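You operate a simulated robot arm through the tools that you are given. There is no shell and no other tool.

You run a simulated robot arm. Do the job below in one go: nothing can be reset, and whatever is moved stays where it is left.

## Task
Vent the test riser and pull up the blind's two slack bolts.
Fine: open the pink valve first, part way will do; pink and white bolts run down tight; valve shut last.

It is judged by the outcome, as a careful person would: the job done as asked, and still so three seconds after it is handed in. It fails if anything else is knocked over, pushed out of place, dropped, spilled or broken.

## Robot
A 7-joint arm with a two-finger parallel gripper, fixed in place. Base frame: the origin is at the foot of the arm, x ahead of it, y to its left, z up; the work surface is at about z = 0.8. Readings come in m, rad, newtons and seconds.
Its first joint turns from -2.897 to 2.897 rad. Payload 4.4 kg.
The tool frame sits at the grasp point between the pads (the TCP): z along the fingers, y along the line on which they close. The tips reach 0.023 m beyond it. The gripper opens to 0.094 m. The fingers are 0.038 m wide and 0.01 m thick; the gripper's body (0.054 by 0.096 m) begins 0.039 m behind the TCP.
Orientation is told as [roll, pitch, yaw] about the base's x, y, z axes, in that order, counted from this pose: with the fingers straight down and closing along the base's y, the tool's x points along the base's -x, its y along +y and its z along -z.

## Interface
- The arm moves only by the tool send_rows. Its argument "rows" is a list of rows, each an object (a shift or turn left out is 0, a gripper value left out holds the last) with "linear": the shift along the tool's x, y, z in m, a list of three; "turn": the turn, a rotation vector about the tool's x, y, z in rad, a list of three; "hand": the closure, from 0 (fully open) to 1 (shut). In form: [{"linear": [tx, ty, tz], "turn": [wx, wy, wz], "hand": hand}, ...]. A call has 1 to 20 rows; each row shifts and turns the commanded pose from where the row before left it, along the tool's axes as they then stand. Rows are played at 5 a second. More than 0.05 m and 0.15 rad between two rows, or a gripper value outside its range, and nothing of the call is played. A pose out of reach is approached as far as the arm can. The call stops where the force on the tool passes 90 N (or 10 N more than at its start, if that is more) or the arm is blocked; 0.2 s more then pass. Each finger travels about 0.072 m/s and halts on what it meets, pressing with about 36 N; the grip force reading is that of the motor and also rises with nothing between the fingers. The clock runs only during rows and for 0.2 s after the last one: add rows that do not move to give the fingers time. It gives the time, the measured TCP pose, the force on the tool (base axes), the opening and the grip force at its end, in the units of the frame above (readings bear some noise), with the torque about the TCP (base axes, N m) and any sound that the robot's microphone picked up.
- Cameras (640 x 400 px; columns grow to the right, rows downward): "scene" is fixed at [0.2205, -0.4987, 1.6681]; the picture's right is [0.84, -0.54, 0.00], its down [-0.27, -0.41, -0.87] and it looks along [0.47, 0.73, -0.49] (base axes); focal length 330 px, centre (320, 200). "wrist" rides on the gripper at [0.086, 0.016, -0.075] in the tool frame; the picture's right is [-0.18, 0.98, 0.00], its down [-0.58, -0.11, -0.81] and it looks along [-0.79, -0.15, 0.59] (tool axes); focal length 243 px, centre (320, 200). There is no depth. A picture from a camera that has moved, and an enlarged one, comes with that camera's place and axes in the base frame and with its lens.
- capture(camera): a new picture of that camera. No time passes.
- inspect(camera, box): a new picture of the part [left, top, right, bottom] of that camera's present view, enlarged. No time passes.
- finish_job(): hands the job in; it is judged then, once.

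Nothing tells you positions but the pictures and the camera data. Unless the task says otherwise, let go and move clear before handing in.

The tools are called after "Call:" as name(argument=value, ...) on one line, values as JSON. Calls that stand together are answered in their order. send_rows: Moves the arm, as the interface text tells. Its arguments: {"type":"object","properties":{"rows":{"type":"array","items":{"type":"object","properties":{"linear":{"type":"array","items":{"type":"number"}},"turn":{"type":"array","items":{"type":"number"}},"hand":{"type":"number"}}}}},"required":["rows"]} The other tools are called the same way: capture (camera) takes a picture; inspect (camera, box) takes an enlarged picture of a part of a camera's view; finish_job () hands the job in.

At the start:

```text
time_s: 0.0
ee_pos: [0.6387, 0.5125, 1.1641]
ee_rot: [0.0, 0.0, 0.002]
force: [-0.3, 0.6, 0.0]
torque: [0.01, 0.01, -0.02]
opening: 0.0937
gripper_force: 0.0
```

scene: 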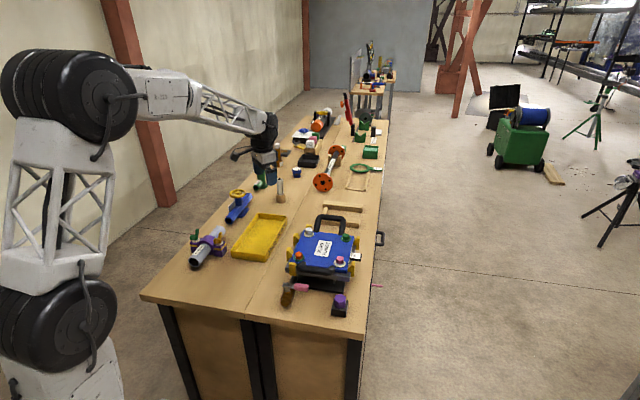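
wrist: 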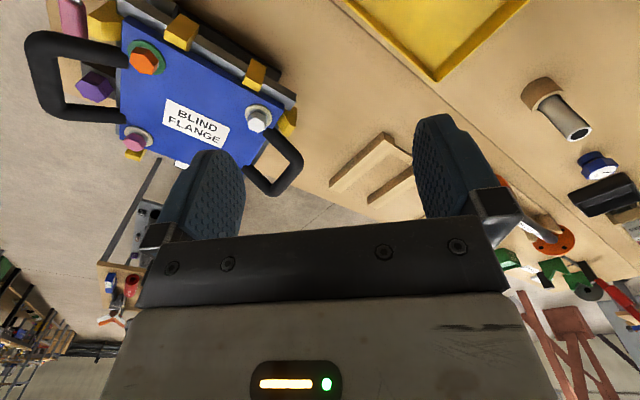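

I see a blue blind flange with coloured bolts on the bench, and something pink near its front edge which may be the valve. I'll look closer before moving.

Call:
inspect(camera="scene", box=[260, 200, 400, 330])

Call:
inspect(camera="scene", box=[180, 90, 400, 280])

Call:
inspect(camera="wrist", box=[0, 0, 320, 200])

```text
3.08 times, centred on (330, 265) of scene
camera zoom: at [0.2205, -0.4987, 1.6681], right [0.84, -0.54, 0.0], down [-0.27, -0.41, -0.87], along [0.47, 0.73, -0.49], focal length 1015 px, centre (289, 0)
```

zoom: 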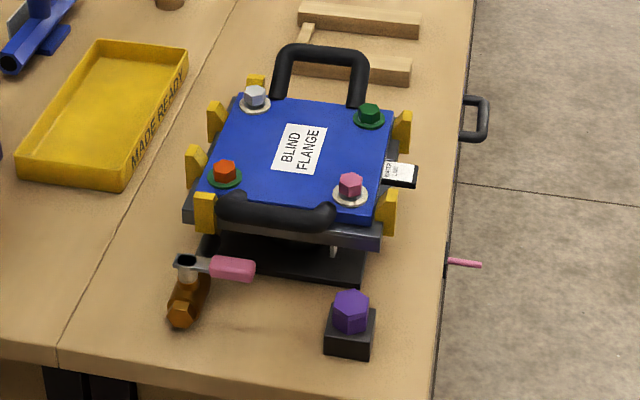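

```text
2.11 times, centred on (290, 185) of scene
camera zoom: at [0.2205, -0.4987, 1.6681], right [0.84, -0.54, 0.0], down [-0.27, -0.41, -0.87], along [0.47, 0.73, -0.49], focal length 695 px, centre (383, 232)
```

zoom: 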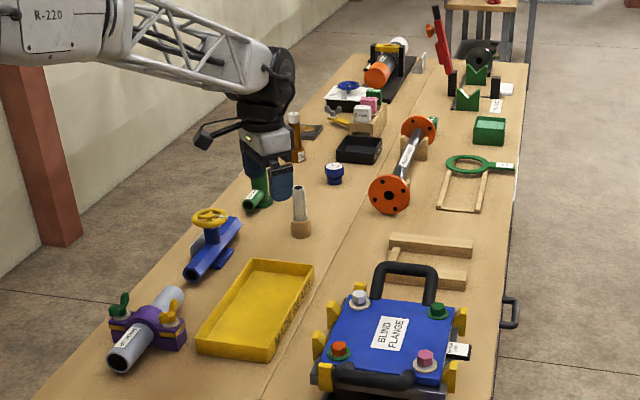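

```text
2.00 times, centred on (160, 100) of wrist
camera zoom: at [0.5517, 0.5281, 1.2382], right [0.18, 0.98, 0.0], down [0.58, -0.11, 0.81], along [0.79, -0.15, -0.59], focal length 485 px, centre (640, 400)
```

zoom: 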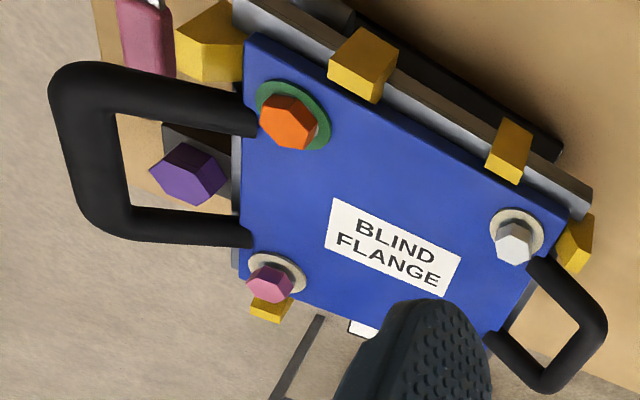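

The bolts appear to sit near z≈0.94, with pink around (0.75, 0.20), white around (0.75, 0.40), orange around (0.65, 0.30) and green around (0.85, 0.30). The pink lever valve is near (0.60, 0.21, 0.88). I'll swing the wrist camera over, staying high, to see the flange and valve from closer.

Call:
send_rows(rows=[{"linear": [0.01, -0.045, 0]}, {"linear": [0.01, -0.045, 0]}, {"linear": [0.01, -0.045, 0]}, {"linear": [0.01, -0.045, 0]}, {"linear": [0, -0.045, 0]}, {"linear": [0, -0.02, 0]}, {}])

Call:
capture(camera="wrist")

Call:
inspect(camera="scene", box=[280, 270, 330, 310])

Call:
inspect(camera="scene", box=[330, 240, 390, 300])

```text
time_s: 1.6
ee_pos: [0.598, 0.2683, 1.164]
ee_rot: [-0.001, 0.0, 0.0]
force: [0.6, -0.2, 0.3]
torque: [-0.01, -0.01, -0.01]
opening: 0.0938
gripper_force: 0.1
```

```text
taken
camera wrist: at [0.5117, 0.2834, 1.2379], right [0.18, 0.98, 0.0], down [0.58, -0.11, 0.81], along [0.79, -0.15, -0.59], focal length 243 px, centre (320, 200)
```

wrist: 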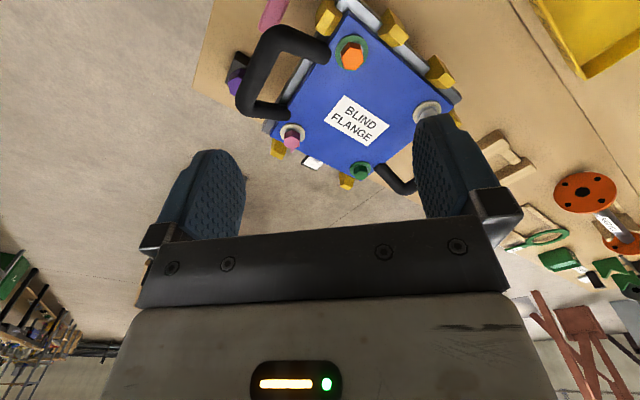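

```text
10.00 times, centred on (305, 290) of scene
camera zoom: at [0.2205, -0.4987, 1.6681], right [0.84, -0.54, 0.0], down [-0.27, -0.41, -0.87], along [0.47, 0.73, -0.49], focal length 3299 px, centre (470, -700)
```

zoom: 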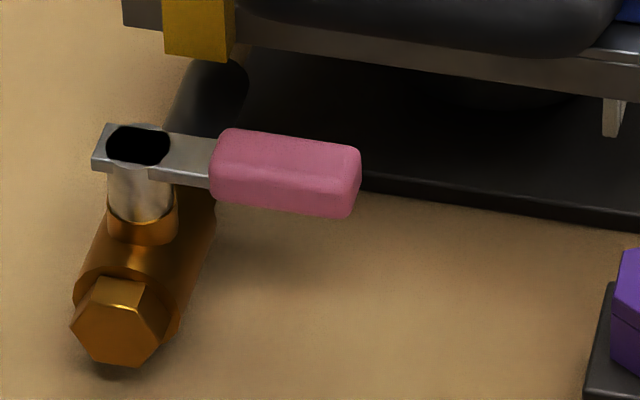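

```text
6.67 times, centred on (360, 270) of scene
camera zoom: at [0.2205, -0.4987, 1.6681], right [0.84, -0.54, 0.0], down [-0.27, -0.41, -0.87], along [0.47, 0.73, -0.49], focal length 2199 px, centre (53, -267)
```

zoom: 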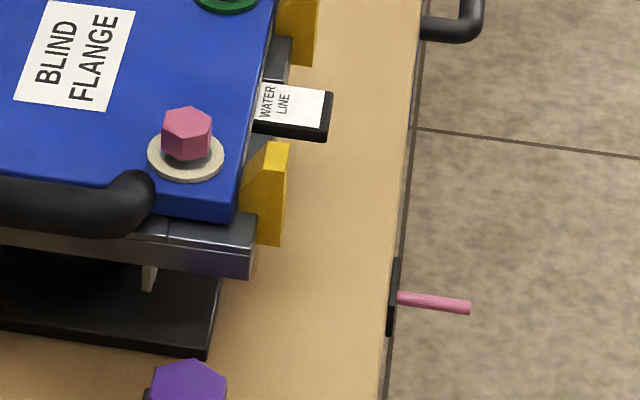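

The valve lever is at right angles to the brass pipe, which means it is shut, with its pivot near (0.571, 0.250). I'll lower the wrist camera behind the valve to check its height and the clearance to the flange.

Call:
send_rows(rows=[{"linear": [0.04, -0.015, 0.0]}, {"linear": [0.04, -0.015, 0.02]}, {"linear": [0.04, -0.01, 0.04]}, {"linear": [0.0, 0, 0.04]}, {}])

Call:
capture(camera="wrist")

```text
refused: row 3 steps farther than a row can; nothing moved
```

```text
taken
camera wrist: at [0.5117, 0.2834, 1.2379], right [0.18, 0.98, 0.0], down [0.58, -0.11, 0.81], along [0.79, -0.15, -0.59], focal length 243 px, centre (320, 200)
```

wrist: 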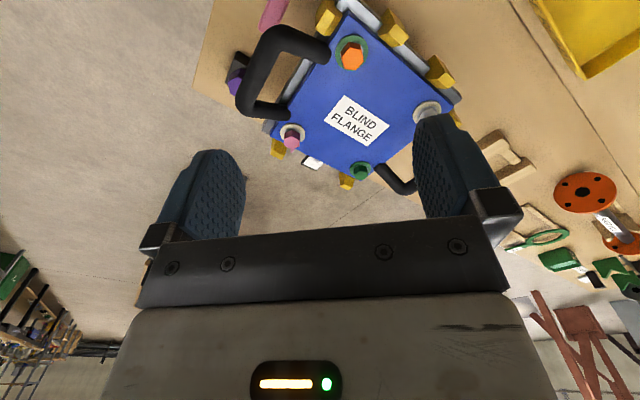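

One step was too long and the call was refused, so nothing moved. I'll send the same move in smaller steps, backing toward the base and then lowering.

Call:
send_rows(rows=[{"linear": [0.04, -0.015, 0.0]}, {"linear": [0.04, -0.015, 0.0]}, {"linear": [0.04, -0.01, 0.0]}, {"linear": [0.0, 0, 0.04]}, {"linear": [0.0, 0, 0.04]}, {}])

Call:
capture(camera="wrist")

```text
time_s: 3.0
ee_pos: [0.4778, 0.2277, 1.0838]
ee_rot: [0.0, 0.0, 0.002]
force: [0.6, 0.0, -0.2]
torque: [0.03, -0.03, 0.0]
opening: 0.0942
gripper_force: 0.0
```

```text
taken
camera wrist: at [0.391, 0.2436, 1.1578], right [0.18, 0.98, 0.0], down [0.58, -0.11, 0.81], along [0.79, -0.15, -0.59], focal length 243 px, centre (320, 200)
```

wrist: 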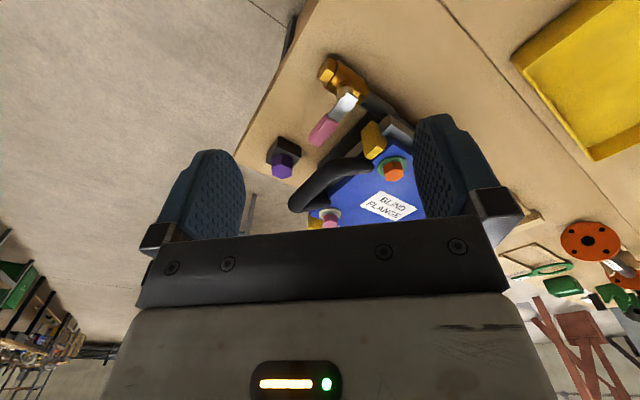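

Call:
inspect(camera="wrist", box=[250, 40, 430, 230])

```text
2.11 times, centred on (340, 135) of wrist
camera zoom: at [0.391, 0.2436, 1.1578], right [0.18, 0.98, 0.0], down [0.58, -0.11, 0.81], along [0.79, -0.15, -0.59], focal length 511 px, centre (278, 337)
```

zoom: 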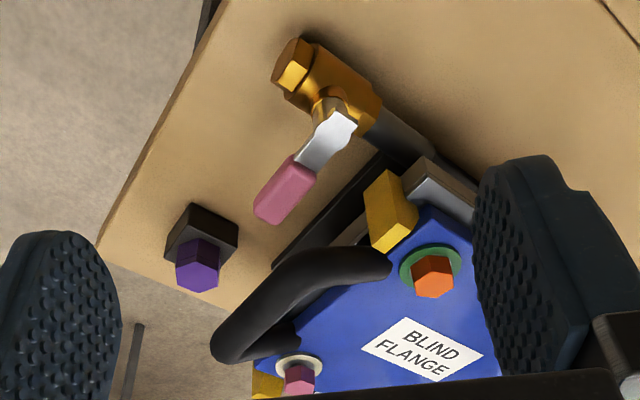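

The lever lies at about n = (x+y)/√2 ≈ 0.57, partly under the flange's black lifting handle. I'll zoom in on the valve, the bolts and the handle for exact positions.

Call:
inspect(camera="wrist", box=[305, 50, 385, 100])

Call:
inspect(camera="wrist", box=[300, 80, 400, 150])

Call:
inspect(camera="scene", box=[285, 225, 355, 285])

```text
8.00 times, centred on (345, 75) of wrist
camera zoom: at [0.391, 0.2436, 1.1578], right [0.18, 0.98, 0.0], down [0.58, -0.11, 0.81], along [0.79, -0.15, -0.59], focal length 1941 px, centre (120, 1200)
```

zoom: 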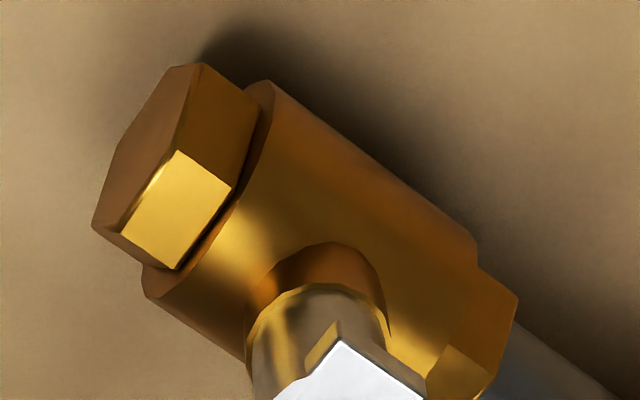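

```text
5.71 times, centred on (350, 115) of wrist
camera zoom: at [0.391, 0.2436, 1.1578], right [0.18, 0.98, 0.0], down [0.58, -0.11, 0.81], along [0.79, -0.15, -0.59], focal length 1386 px, centre (149, 686)
```

zoom: 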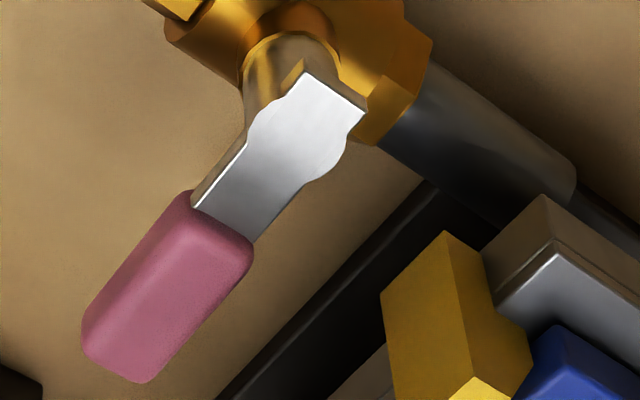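

```text
6.67 times, centred on (320, 255) of scene
camera zoom: at [0.2205, -0.4987, 1.6681], right [0.84, -0.54, 0.0], down [-0.27, -0.41, -0.87], along [0.47, 0.73, -0.49], focal length 2199 px, centre (320, -167)
```

zoom: 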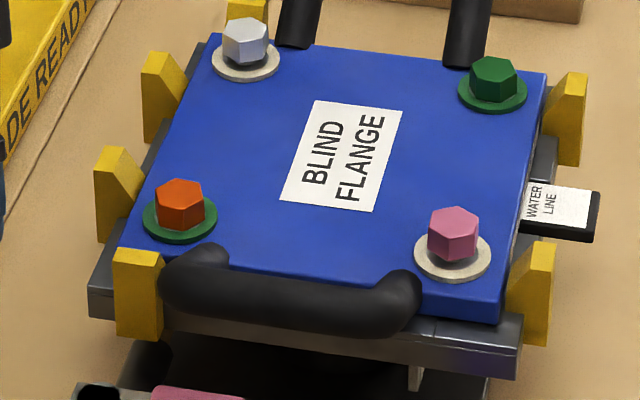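

Call:
inspect(camera="scene", box=[327, 252, 347, 268])

Call:
inspect(camera="scene", box=[302, 223, 322, 239])

Call:
inspect(camera="scene", box=[292, 248, 312, 264])

Call:
inspect(camera="scene", box=[325, 280, 355, 320])

```text
16.00 times, centred on (337, 260) of scene
camera zoom: at [0.2205, -0.4987, 1.6681], right [0.84, -0.54, 0.0], down [-0.27, -0.41, -0.87], along [0.47, 0.73, -0.49], focal length 5279 px, centre (48, -760)
```

zoom: 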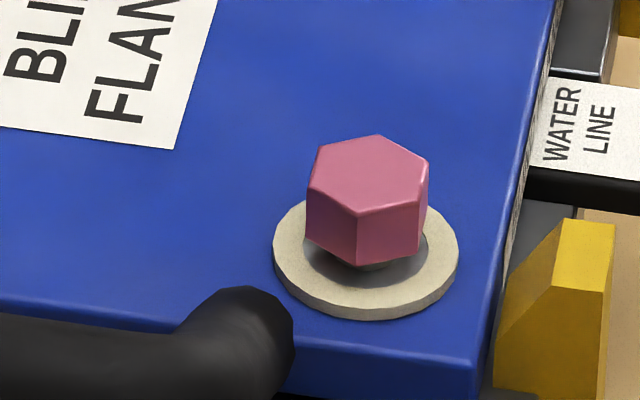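

```text
16.00 times, centred on (312, 231) of scene
camera zoom: at [0.2205, -0.4987, 1.6681], right [0.84, -0.54, 0.0], down [-0.27, -0.41, -0.87], along [0.47, 0.73, -0.49], focal length 5279 px, centre (448, -296)
```

zoom: 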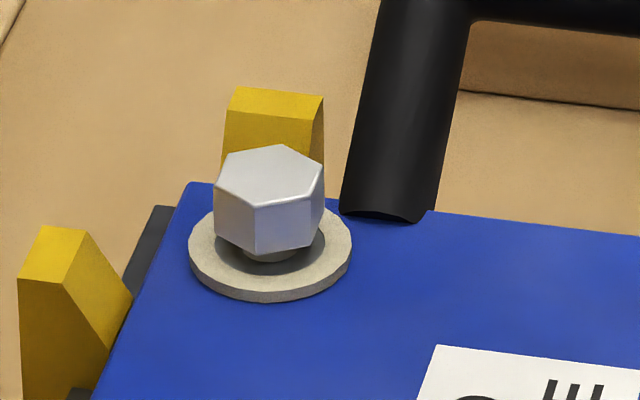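

```text
16.00 times, centred on (302, 256) of scene
camera zoom: at [0.2205, -0.4987, 1.6681], right [0.84, -0.54, 0.0], down [-0.27, -0.41, -0.87], along [0.47, 0.73, -0.49], focal length 5279 px, centre (608, -696)
```

zoom: 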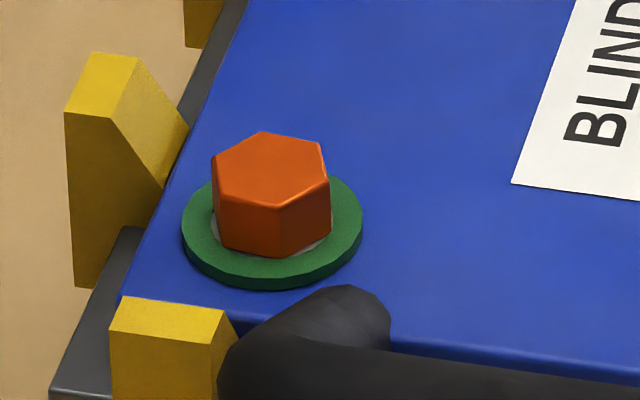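

```text
10.00 times, centred on (340, 300) of scene
camera zoom: at [0.2205, -0.4987, 1.6681], right [0.84, -0.54, 0.0], down [-0.27, -0.41, -0.87], along [0.47, 0.73, -0.49], focal length 3299 px, centre (120, -800)
```

zoom: 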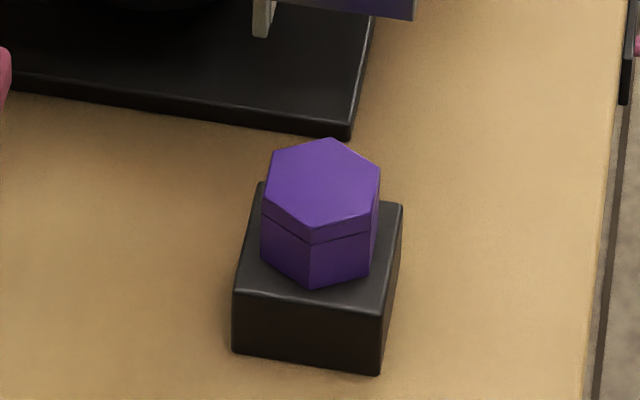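

The pink and white heads stand a few millimetres above their pale washers, while orange and green sit tight. The lifting-handle legs are close to the bolts, so I'll go up over the flange for a near-vertical look at the clearances.

Call:
send_rows(rows=[{"linear": [0, 0, -0.045]}, {"linear": [0, 0.0, -0.045]}, {"linear": [-0.045, 0.015, 0]}, {"linear": [-0.045, 0.015, 0.0]}, {"linear": [-0.045, 0.015, 0]}, {"linear": [-0.045, 0.015, 0]}, {"linear": [-0.045, 0.015, 0]}, {"linear": [-0.025, 0.0, 0]}, {}])

Call:
capture(camera="wrist")

Call:
inspect(camera="wrist", box=[220, 0, 420, 125])

```text
time_s: 5.0
ee_pos: [0.7295, 0.3015, 1.1746]
ee_rot: [-0.001, 0.001, 0.001]
force: [0.0, 0.1, -0.4]
torque: [-0.02, 0.01, -0.01]
opening: 0.0942
gripper_force: 0.1
```

```text
taken
camera wrist: at [0.6419, 0.3179, 1.2485], right [0.18, 0.98, 0.0], down [0.58, -0.11, 0.81], along [0.79, -0.15, -0.59], focal length 243 px, centre (320, 200)
```

wrist: 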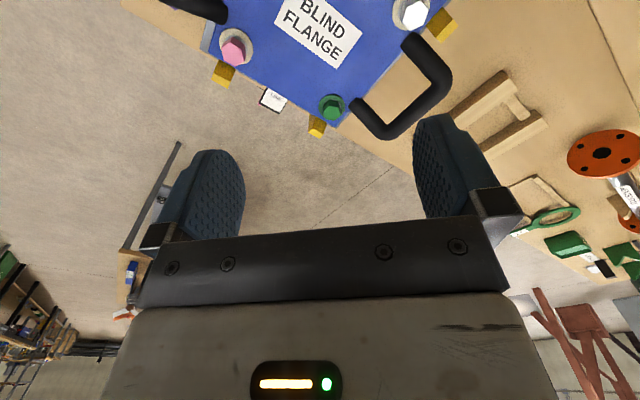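

```text
3.20 times, centred on (320, 62) of wrist
camera zoom: at [0.6419, 0.3179, 1.2485], right [0.18, 0.98, 0.0], down [0.58, -0.11, 0.81], along [0.79, -0.15, -0.59], focal length 776 px, centre (320, 640)
```

zoom: 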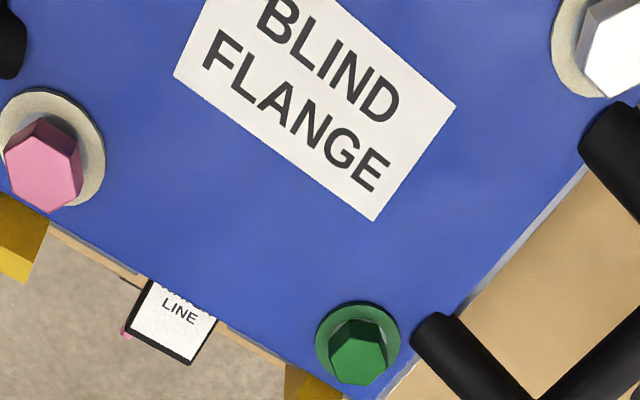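

Call:
inspect(camera="wrist", box=[350, 0, 478, 80])

Call:
inspect(camera="wrist", box=[150, 0, 278, 80])

```text
5.00 times, centred on (414, 40) of wrist
camera zoom: at [0.6419, 0.3179, 1.2485], right [0.18, 0.98, 0.0], down [0.58, -0.11, 0.81], along [0.79, -0.15, -0.59], focal length 1213 px, centre (-150, 1000)
```

zoom: 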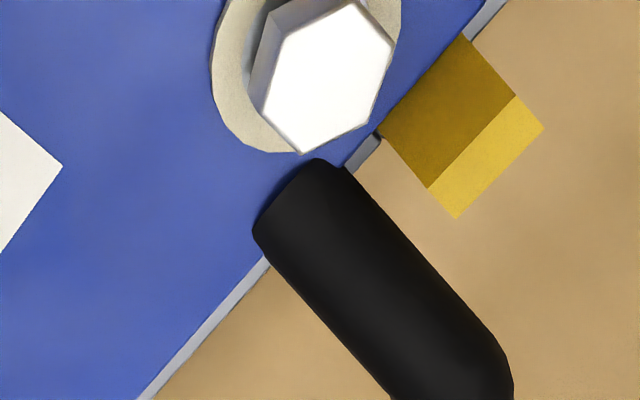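

```text
5.00 times, centred on (214, 40) of wrist
camera zoom: at [0.6419, 0.3179, 1.2485], right [0.18, 0.98, 0.0], down [0.58, -0.11, 0.81], along [0.79, -0.15, -0.59], focal length 1213 px, centre (850, 1000)
```

zoom: 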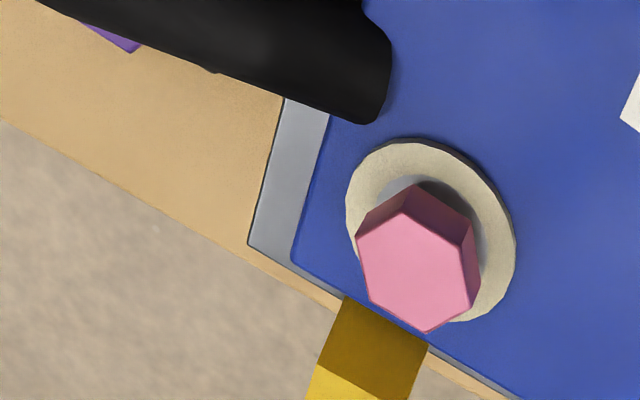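

Handle legs rise outward beside each bolt. The lifting-handle bar passes about 6 cm above the pink lever, so the lever can't be gripped from above. I'll grip it horizontally from the near end of the bench, with the pads above and below it. First I'll move to clear space off the table and turn the hand.

Call:
send_rows(rows=[{"linear": [0.03, -0.026, 0]}, {"linear": [0.03, -0.026, 0]}, {"linear": [0.03, -0.026, 0]}, {"linear": [0.03, -0.026, 0]}, {"linear": [0.03, -0.026, 0]}, {"linear": [0.03, -0.026, 0]}, {"linear": [0.03, -0.026, 0]}, {"turn": [0, 0, 0.131], "hand": 0.5}, {"turn": [0, 0, 0.131]}, {"turn": [0, 0, 0.131]}, {"turn": [0, 0, 0.131]}, {"turn": [0, 0, 0.131]}, {"turn": [0, 0, 0.131]}, {}])

Call:
capture(camera="scene")

Call:
capture(camera="wrist")

```text
time_s: 8.0
ee_pos: [0.5193, 0.1198, 1.1744]
ee_rot: [-0.001, -0.001, -0.789]
force: [-0.6, 0.5, 0.2]
torque: [0.01, 0.0, 0.03]
opening: 0.047
gripper_force: 0.1
```

```text
taken
```

scene: 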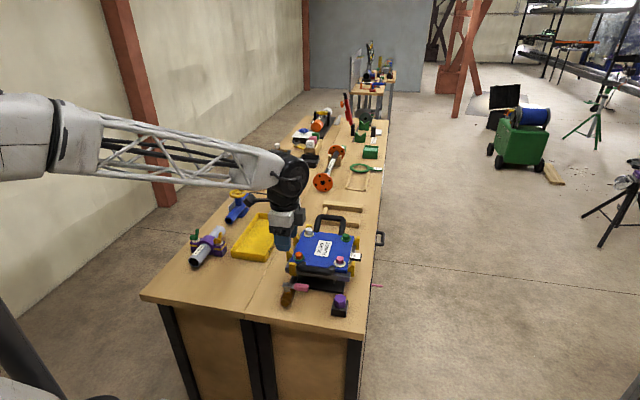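

```text
taken
camera wrist: at [0.469, 0.1923, 1.248], right [0.83, 0.56, 0.0], down [0.33, -0.49, 0.81], along [0.45, -0.67, -0.59], focal length 243 px, centre (320, 200)
```

wrist: 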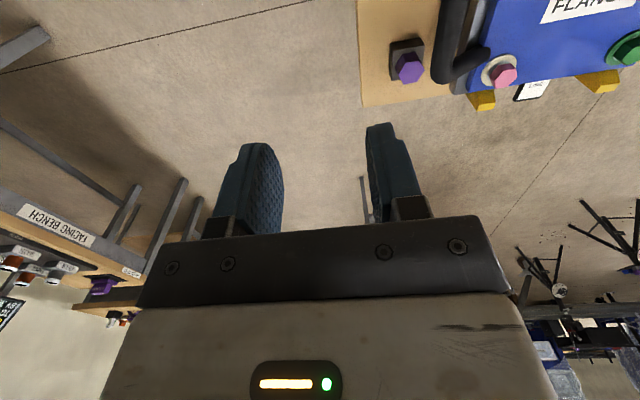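

The view matches my calibration. Now I'll pitch the hand to horizontal, pointing along +n toward the lever, still well clear of the table.

Call:
send_rows(rows=[{"turn": [-0.1428, 0, 0]}, {"turn": [-0.1428, 0, 0]}, {"turn": [-0.1428, 0, 0]}, {"turn": [-0.1428, 0, 0]}, {"turn": [-0.1428, 0, 0]}, {"turn": [-0.1428, 0, 0]}, {"turn": [-0.1428, 0, 0]}, {"turn": [-0.1428, 0, 0]}, {"turn": [-0.1428, 0, 0]}, {"turn": [-0.1428, 0, 0]}, {"turn": [-0.1428, 0, 0]}, {}])

Call:
capture(camera="scene")

Call:
capture(camera="wrist")

```text
time_s: 10.6
ee_pos: [0.5183, 0.1217, 1.1739]
ee_rot: [1.572, 0.001, -0.786]
force: [0.4, -0.4, -0.6]
torque: [-0.02, 0.01, -0.01]
opening: 0.0468
gripper_force: 0.2
```

```text
taken
```

scene: 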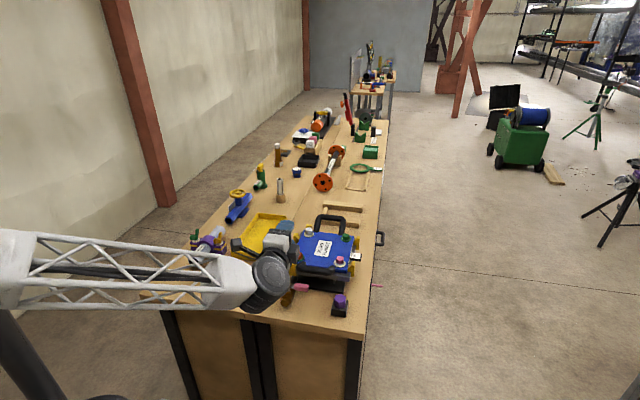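

```text
taken
camera wrist: at [0.4048, 0.1285, 1.1897], right [0.13, -0.13, 0.98], down [-0.16, -0.98, -0.11], along [0.98, -0.14, -0.15], focal length 243 px, centre (320, 200)
```

wrist: 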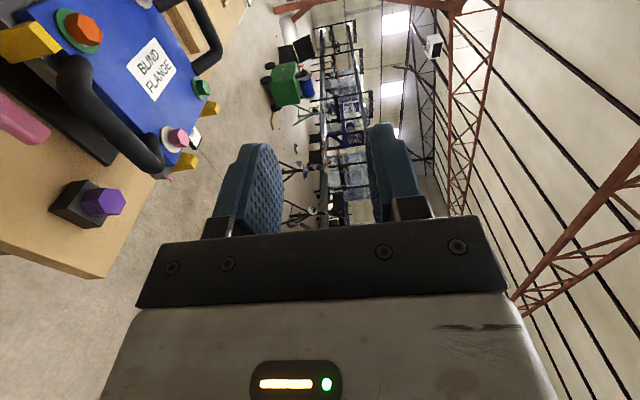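

The horizontal pose was reached cleanly, with the forearm off the table side. I'll lower the hand in front of the near table edge to about lever height and look again.

Call:
send_rows(rows=[{"linear": [0, -0.045, 0]}, {"linear": [0, -0.045, 0]}, {"linear": [0, -0.045, 0]}, {"linear": [0, -0.045, 0]}, {"linear": [0, -0.045, 0]}, {"linear": [0, -0.035, 0]}, {}])

Call:
capture(camera="scene")

Call:
capture(camera="wrist")

```text
time_s: 12.2
ee_pos: [0.5185, 0.1207, 0.9132]
ee_rot: [1.571, 0.002, -0.786]
force: [-0.1, 0.9, 0.3]
torque: [-0.03, 0.04, 0.0]
opening: 0.0474
gripper_force: 0.1
```

```text
taken
```

scene: 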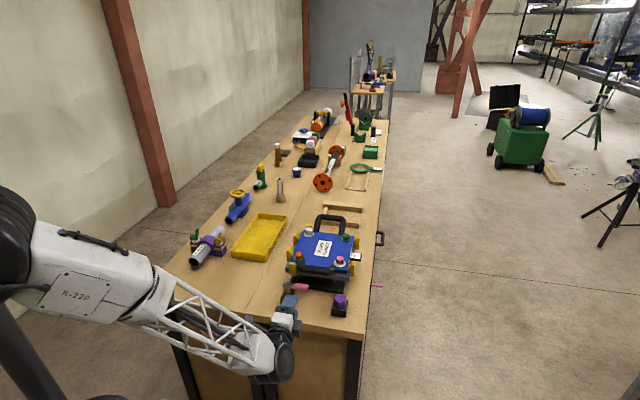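

```text
taken
camera wrist: at [0.4042, 0.1287, 0.9295], right [0.13, -0.13, 0.98], down [-0.16, -0.98, -0.11], along [0.98, -0.14, -0.15], focal length 243 px, centre (320, 200)
```

wrist: 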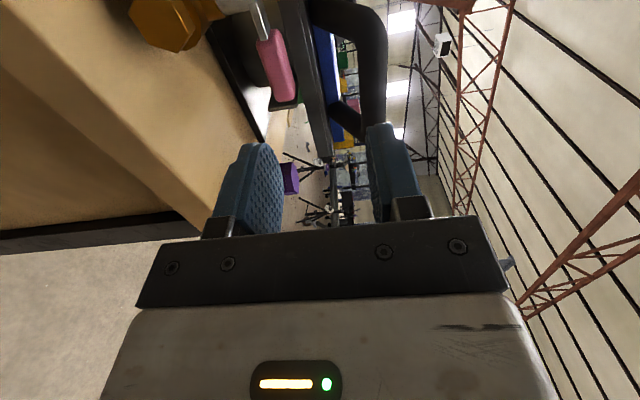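

Call:
inspect(camera="wrist", box=[130, 0, 400, 160])

Call:
inspect(camera="scene", box=[230, 230, 380, 340])

```text
2.37 times, centred on (265, 80) of wrist
camera zoom: at [0.4042, 0.1287, 0.9295], right [0.13, -0.13, 0.98], down [-0.16, -0.98, -0.11], along [0.98, -0.14, -0.15], focal length 575 px, centre (450, 484)
```

zoom: 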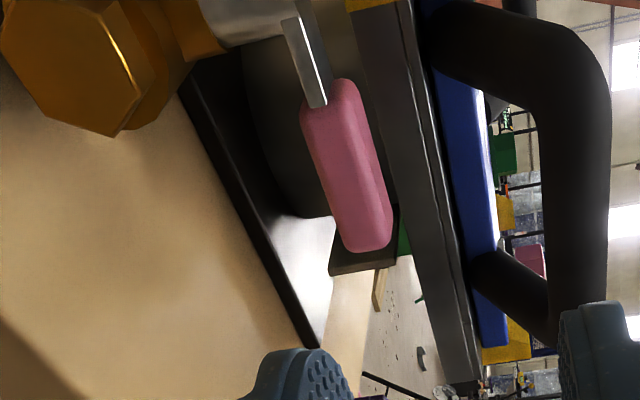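

```text
3.64 times, centred on (305, 285) of scene
camera zoom: at [0.2205, -0.4987, 1.6681], right [0.84, -0.54, 0.0], down [-0.27, -0.41, -0.87], along [0.47, 0.73, -0.49], focal length 1200 px, centre (374, -109)
```

zoom: 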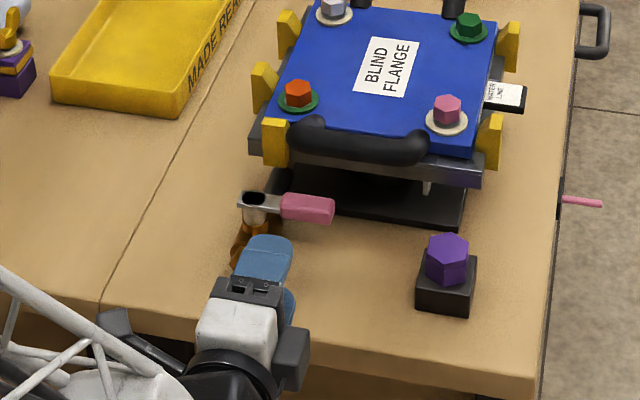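

The side view gives the lever handle at z ≈ 0.866–0.885 and the flange's grey plate edge at z ≈ 0.884–0.904. The lever probably swings away from the flange. I'll lower to z ≈ 0.876 and approach part way before checking again.

Call:
send_rows(rows=[{"linear": [0.004, -0.0377, 0]}, {"linear": [0, 0, 0.03]}, {"linear": [0, 0, 0.03]}, {"linear": [0, 0, 0.015]}, {}])

Call:
capture(camera="wrist")

Call:
inspect(camera="scene", box=[230, 230, 380, 340])

```text
time_s: 13.4
ee_pos: [0.569, 0.1761, 0.8756]
ee_rot: [1.571, 0.001, -0.785]
force: [0.0, -0.2, -0.1]
torque: [0.0, 0.02, 0.03]
opening: 0.0469
gripper_force: 0.0
```

```text
taken
camera wrist: at [0.4546, 0.1839, 0.8919], right [0.13, -0.13, 0.98], down [-0.16, -0.98, -0.11], along [0.98, -0.14, -0.15], focal length 243 px, centre (320, 200)
```

wrist: 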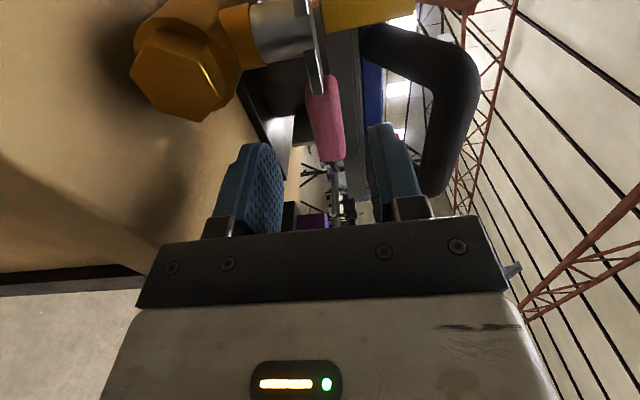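

```text
3.64 times, centred on (305, 285) of scene
camera zoom: at [0.2205, -0.4987, 1.6681], right [0.84, -0.54, 0.0], down [-0.27, -0.41, -0.87], along [0.47, 0.73, -0.49], focal length 1200 px, centre (374, -109)
```

zoom: 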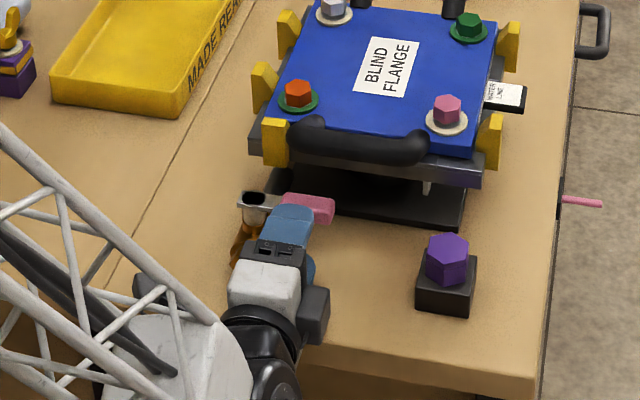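

The handle sits centred between the fingers. I'll advance the last 4.5 cm and close gently on it.

Call:
send_rows(rows=[{"linear": [0, 0, 0.025]}, {"linear": [0, 0, 0.02]}, {}, {"hand": 0.75}, {"hand": 0.85}, {}, {}])

Call:
capture(camera="wrist")

Call:
inspect(camera="scene", box=[260, 250, 360, 320])

```text
time_s: 15.0
ee_pos: [0.6023, 0.2078, 0.8781]
ee_rot: [1.572, -0.001, -0.785]
force: [5.2, 1.7, 22.7]
torque: [0.08, 0.15, -0.2]
opening: 0.0237
gripper_force: 10.8
```

```text
taken
camera wrist: at [0.4874, 0.216, 0.8928], right [0.13, -0.13, 0.98], down [-0.16, -0.98, -0.11], along [0.98, -0.14, -0.15], focal length 243 px, centre (320, 200)
```

wrist: 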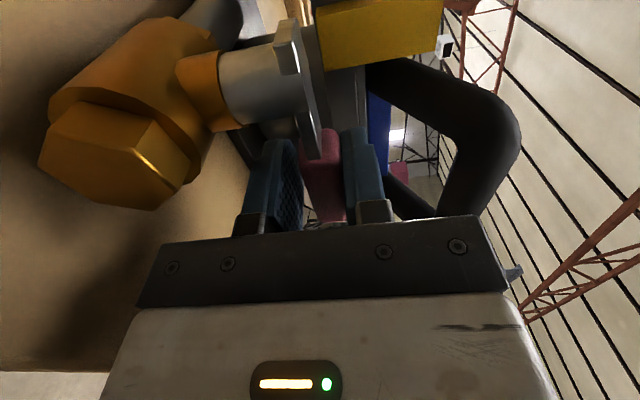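

```text
5.71 times, centred on (310, 285) of scene
camera zoom: at [0.2205, -0.4987, 1.6681], right [0.84, -0.54, 0.0], down [-0.27, -0.41, -0.87], along [0.47, 0.73, -0.49], focal length 1885 px, centre (377, -286)
```

zoom: 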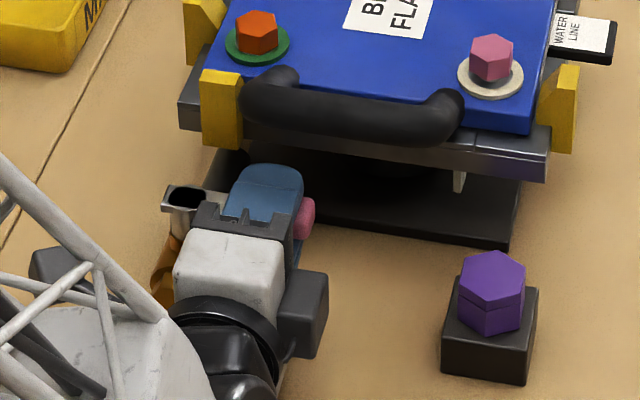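

The upper finger touched first, with about 23 N upward on the tool. I'll raise the hand slightly to centre on the handle and complete the grip.

Call:
send_rows(rows=[{"linear": [0, 0.003, 0]}, {"linear": [0, 0.001, 0]}, {"hand": 0.9}, {}, {}])

```text
time_s: 16.2
ee_pos: [0.6013, 0.2078, 0.8799]
ee_rot: [1.568, 0.0, -0.786]
force: [-9.1, -4.6, 9.7]
torque: [-0.06, -0.14, 0.47]
opening: 0.0178
gripper_force: 44.7
```

I have a firm grip on the handle at 17.8 mm. Now a gentle test turn clockwise, away from the flange, about 10° along the arc.

Call:
send_rows(rows=[{"linear": [0, 0.001, 0]}, {"linear": [0.0001, 0, -0.0025], "turn": [0, -0.0436, 0]}, {"linear": [0.0001, 0, -0.0025], "turn": [0, -0.0436, 0]}, {"linear": [0.0001, 0, -0.0025], "turn": [0, -0.0436, 0]}, {"linear": [0.0001, 0, -0.0025], "turn": [0, -0.0436, 0]}, {}])

Call:
inspect(camera="scene", box=[260, 250, 360, 320])

```text
time_s: 17.6
ee_pos: [0.5938, 0.2014, 0.8804]
ee_rot: [1.568, 0.0, -0.964]
force: [40.1, -4.6, -39.6]
torque: [-0.69, -0.66, 0.79]
opening: 0.0177
gripper_force: 44.8
```

```text
5.71 times, centred on (310, 285) of scene
camera zoom: at [0.2205, -0.4987, 1.6681], right [0.84, -0.54, 0.0], down [-0.27, -0.41, -0.87], along [0.47, 0.73, -0.49], focal length 1885 px, centre (377, -286)
```

zoom: 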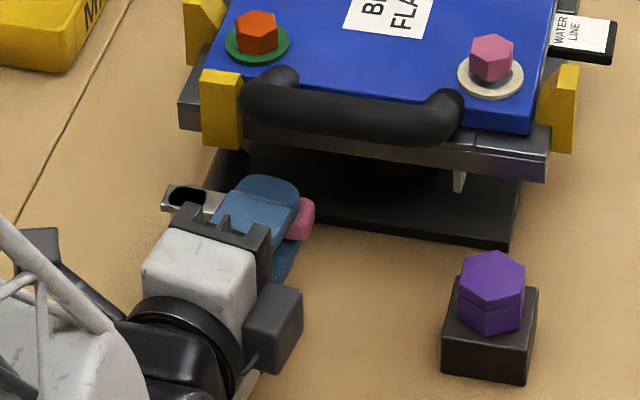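

Clockwise is stiff: forces rose to about 40 N and the lever did not turn. That is the closed stop, as on a standard valve. I'll back that out at once.

Call:
send_rows(rows=[{"linear": [0, 0, 0.0025], "turn": [0, 0.0436, 0]}, {"linear": [0, 0, 0.0025], "turn": [0, 0.0436, 0]}, {"linear": [0, 0, 0.0025], "turn": [0, 0.0436, 0]}, {"linear": [0, 0, 0.0025], "turn": [0, 0.0436, 0]}, {}])

Call:
capture(camera="wrist")

```text
time_s: 18.8
ee_pos: [0.6011, 0.2078, 0.879]
ee_rot: [1.568, -0.001, -0.783]
force: [-15.5, -13.8, -29.8]
torque: [-0.44, -0.11, 1.04]
opening: 0.0177
gripper_force: 45.5
```

```text
taken
camera wrist: at [0.486, 0.2159, 0.8961], right [0.13, -0.13, 0.98], down [-0.16, -0.98, -0.11], along [0.98, -0.14, -0.15], focal length 243 px, centre (320, 200)
```

wrist: 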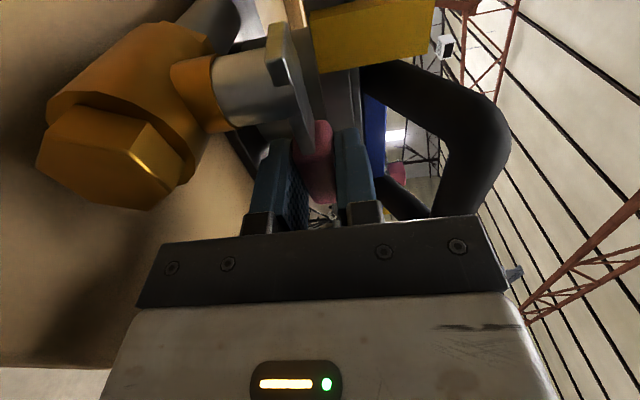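

The grip is still on and the hand is a little high. I'll lower it about 3 mm and test counter-clockwise by about 10°.

Call:
send_rows(rows=[{"linear": [0, -0.003, 0]}, {"linear": [0.0001, 0, 0.0025], "turn": [0, 0.0436, 0]}, {"linear": [0.0001, 0, 0.0025], "turn": [0, 0.0436, 0]}, {"linear": [0.0001, 0, 0.0025], "turn": [0, 0.0436, 0]}, {"linear": [0.0001, 0, 0.0025], "turn": [0, 0.0436, 0]}, {}])

Call:
inspect(camera="scene", box=[260, 250, 360, 320])

Call:
capture(camera="wrist")

```text
time_s: 20.2
ee_pos: [0.6092, 0.2156, 0.8804]
ee_rot: [1.573, -0.001, -0.612]
force: [-8.4, -17.9, 36.6]
torque: [0.57, 0.56, 0.97]
opening: 0.0183
gripper_force: 44.9
```

```text
5.71 times, centred on (310, 285) of scene
camera zoom: at [0.2205, -0.4987, 1.6681], right [0.84, -0.54, 0.0], down [-0.27, -0.41, -0.87], along [0.47, 0.73, -0.49], focal length 1885 px, centre (377, -286)
```

zoom: 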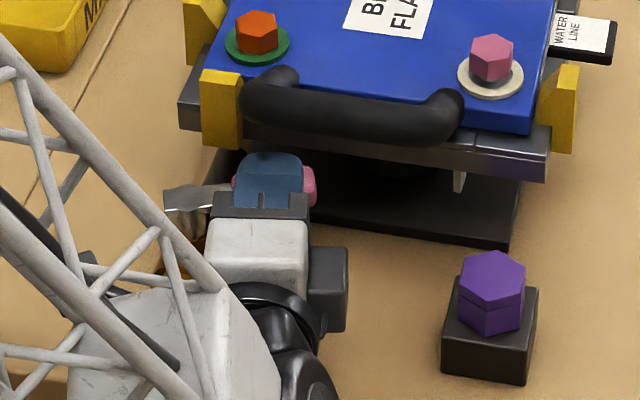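

```text
taken
camera wrist: at [0.4939, 0.2038, 0.8954], right [0.15, -0.11, 0.98], down [0.01, -0.99, -0.11], along [0.99, 0.03, -0.15], focal length 243 px, centre (320, 200)
```

wrist: 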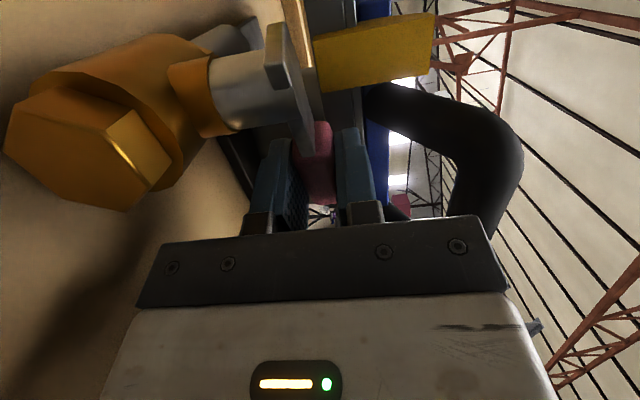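

Counter-clockwise works: the lever has visibly turned about 10° toward the flange at about 1 N·m. Before going further I'll check the clearance to the yellow clamp and the grey plate.

Call:
inspect(camera="wrist", box=[200, 0, 450, 160])

Call:
inspect(camera="scene", box=[280, 260, 330, 300])

```text
2.50 times, centred on (325, 80) of wrist
camera zoom: at [0.4939, 0.2038, 0.8954], right [0.15, -0.11, 0.98], down [0.01, -0.99, -0.11], along [0.99, 0.03, -0.15], focal length 606 px, centre (308, 500)
```

zoom: 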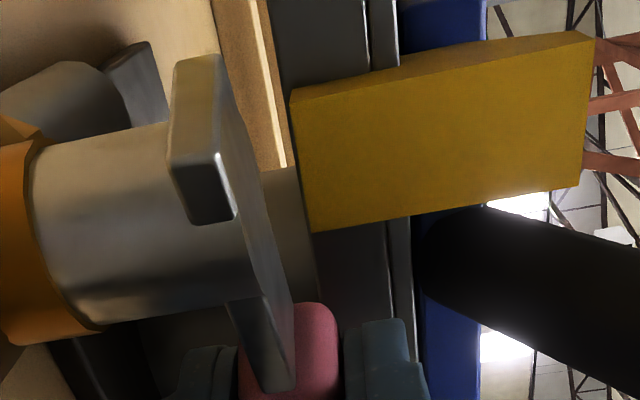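

```text
10.00 times, centred on (305, 280) of scene
camera zoom: at [0.2205, -0.4987, 1.6681], right [0.84, -0.54, 0.0], down [-0.27, -0.41, -0.87], along [0.47, 0.73, -0.49], focal length 3299 px, centre (470, -600)
```

zoom: 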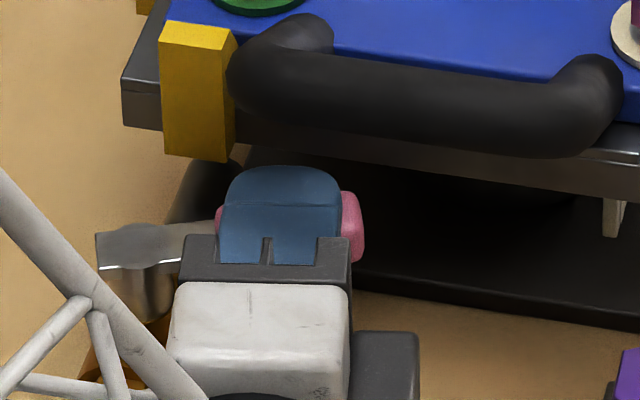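

Estimates: the lever handle spans z ≈ 0.871–0.889. The grey plate's bottom is at z ≈ 0.883 with its front at n ≈ 0.627, and the clamp front is at n ≈ 0.607. The lever can therefore only open part way, about 35°, which fits the task note. Gripping fingers would meet the plate sooner, so I'll let go, back off, close the fingers and push the handle with the tips.

Call:
send_rows(rows=[{"linear": [0, 0.0015, 0]}, {"hand": 0.64}, {}, {}, {"linear": [0, 0, -0.03]}, {"linear": [0, 0, -0.03]}, {}])

Call:
capture(camera="wrist")

Call:
inspect(camera="scene", box=[260, 250, 360, 320])

```text
time_s: 21.8
ee_pos: [0.5731, 0.1672, 0.8799]
ee_rot: [1.57, 0.001, -0.612]
force: [-0.7, 0.2, 0.7]
torque: [0.02, 0.04, 0.0]
opening: 0.0338
gripper_force: 0.1
```

```text
taken
camera wrist: at [0.4585, 0.1548, 0.8956], right [0.15, -0.11, 0.98], down [0.01, -0.99, -0.11], along [0.99, 0.03, -0.15], focal length 243 px, centre (320, 200)
```

wrist: 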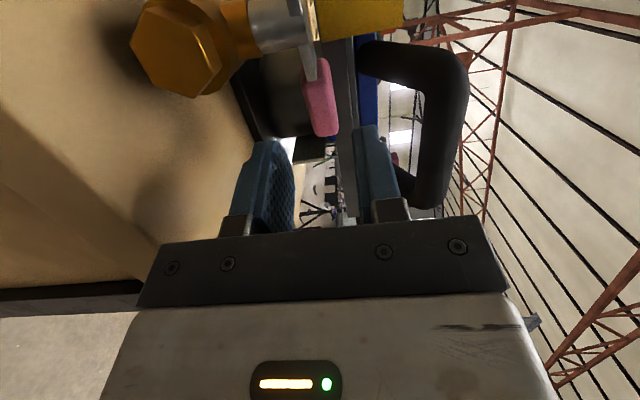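

```text
5.71 times, centred on (310, 285) of scene
camera zoom: at [0.2205, -0.4987, 1.6681], right [0.84, -0.54, 0.0], down [-0.27, -0.41, -0.87], along [0.47, 0.73, -0.49], focal length 1885 px, centre (377, -286)
```

zoom: 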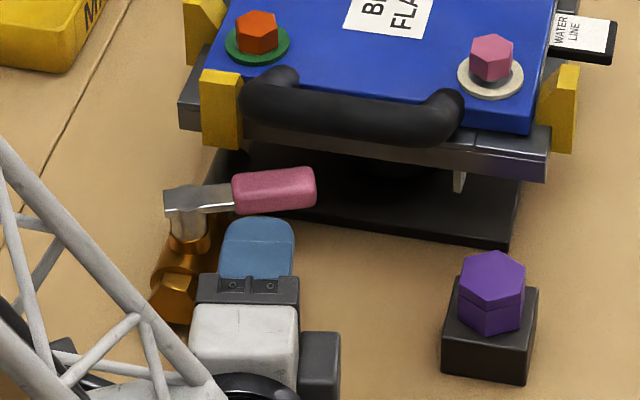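

Call:
inspect(camera="wrist", box=[240, 0, 400, 150])

Call:
inspect(camera="scene", box=[280, 260, 330, 300])

```text
2.67 times, centred on (320, 75) of wrist
camera zoom: at [0.4585, 0.1548, 0.8956], right [0.15, -0.11, 0.98], down [0.01, -0.99, -0.11], along [0.99, 0.03, -0.15], focal length 647 px, centre (320, 533)
```

zoom: 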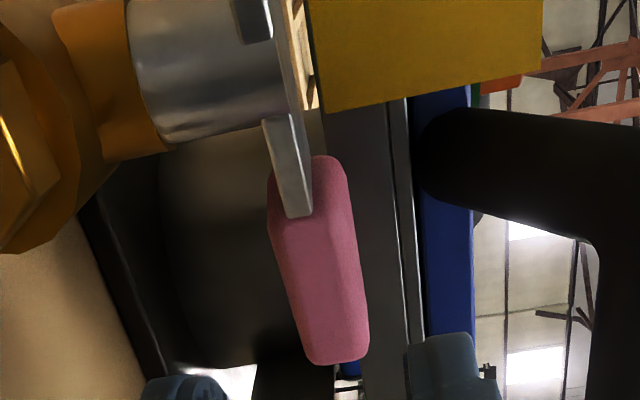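

```text
10.00 times, centred on (305, 280) of scene
camera zoom: at [0.2205, -0.4987, 1.6681], right [0.84, -0.54, 0.0], down [-0.27, -0.41, -0.87], along [0.47, 0.73, -0.49], focal length 3299 px, centre (470, -600)
```

zoom: 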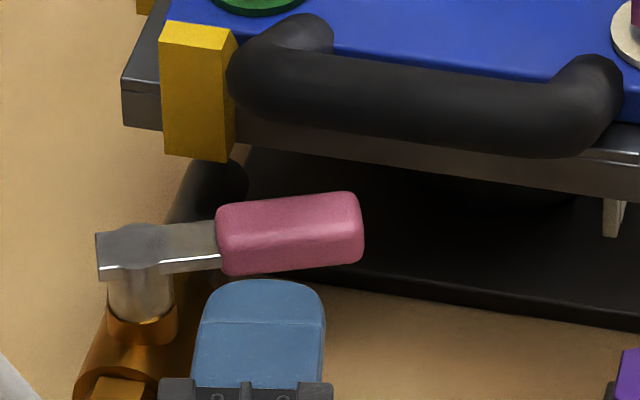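

The lever now stands about 20° open and stays there. I'll close the fingers, square up to the lever (heading about 65°) and approach to a short stand-off, ready to push it further.

Call:
send_rows(rows=[{"hand": 1.0}, {}, {"turn": [0, 0.0873, 0]}, {"turn": [0, 0.0873, 0]}, {"linear": [-0.0133, 0.0008, 0.0]}, {"linear": [0, 0, 0.0198]}, {}])

Call:
capture(camera="wrist")

Call:
inspect(camera="scene", box=[270, 250, 340, 310])

```text
time_s: 23.4
ee_pos: [0.5937, 0.179, 0.8804]
ee_rot: [1.571, 0.002, -0.437]
force: [-0.2, -0.6, 0.0]
torque: [-0.04, 0.01, 0.0]
opening: 0.0
gripper_force: 36.2
```

```text
taken
camera wrist: at [0.4834, 0.147, 0.8965], right [0.17, -0.08, 0.98], down [0.19, -0.98, -0.11], along [0.97, 0.2, -0.15], focal length 243 px, centre (320, 200)
```

wrist: 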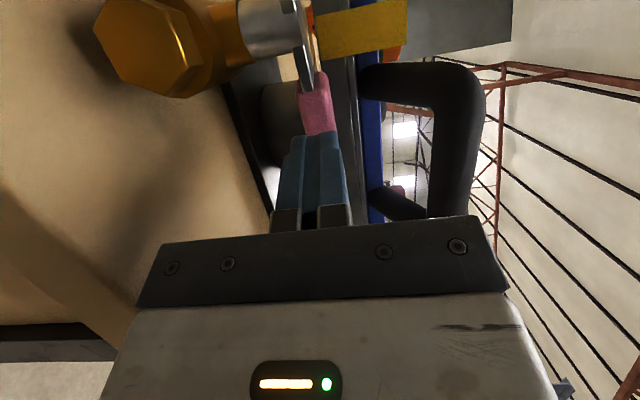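

```text
6.67 times, centred on (305, 280) of scene
camera zoom: at [0.2205, -0.4987, 1.6681], right [0.84, -0.54, 0.0], down [-0.27, -0.41, -0.87], along [0.47, 0.73, -0.49], focal length 2199 px, centre (420, -333)
```

zoom: 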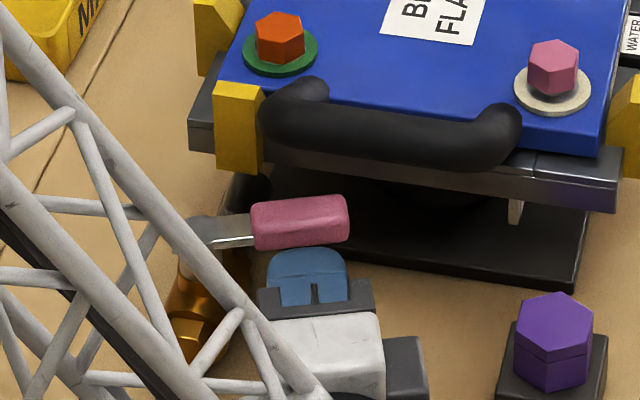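

The tips are squarely behind the pink handle. Now I'll push it along its arc in small steps while watching the force.

Call:
send_rows(rows=[{"linear": [0, 0, 0.008]}, {"linear": [0, 0, 0.006]}, {"linear": [0.0001, 0, 0.003], "turn": [0, 0.04, 0]}, {"linear": [0.0001, 0, 0.003], "turn": [0, 0.045, 0]}, {"linear": [0.0001, 0, 0.003], "turn": [0, 0.045, 0]}, {}])

Call:
inspect(camera="scene", box=[270, 250, 340, 310])

Call:
capture(camera="wrist")

```text
time_s: 24.8
ee_pos: [0.6024, 0.2004, 0.8809]
ee_rot: [1.57, 0.001, -0.305]
force: [0.9, -0.5, 0.6]
torque: [0.03, 0.02, 0.0]
opening: 0.0
gripper_force: 35.9
```

```text
6.67 times, centred on (305, 280) of scene
camera zoom: at [0.2205, -0.4987, 1.6681], right [0.84, -0.54, 0.0], down [-0.27, -0.41, -0.87], along [0.47, 0.73, -0.49], focal length 2199 px, centre (420, -333)
```

zoom: 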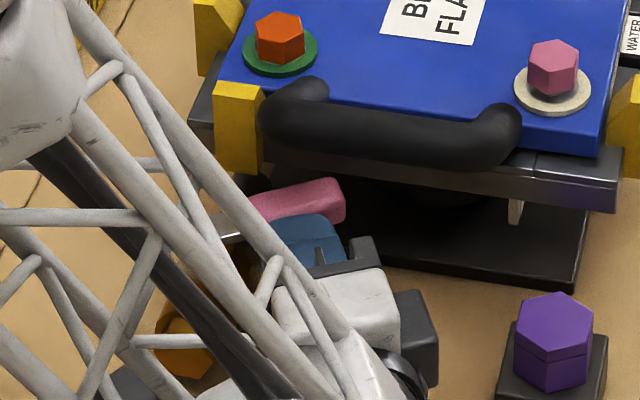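

```text
taken
camera wrist: at [0.4969, 0.1546, 0.8962], right [0.18, -0.06, 0.98], down [0.31, -0.94, -0.11], along [0.93, 0.33, -0.15], focal length 243 px, centre (320, 200)
```

wrist: 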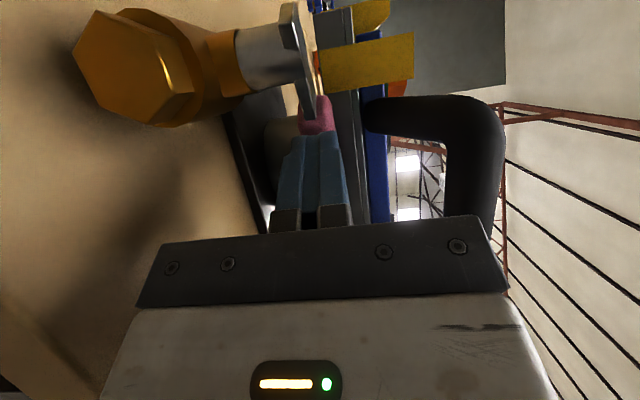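

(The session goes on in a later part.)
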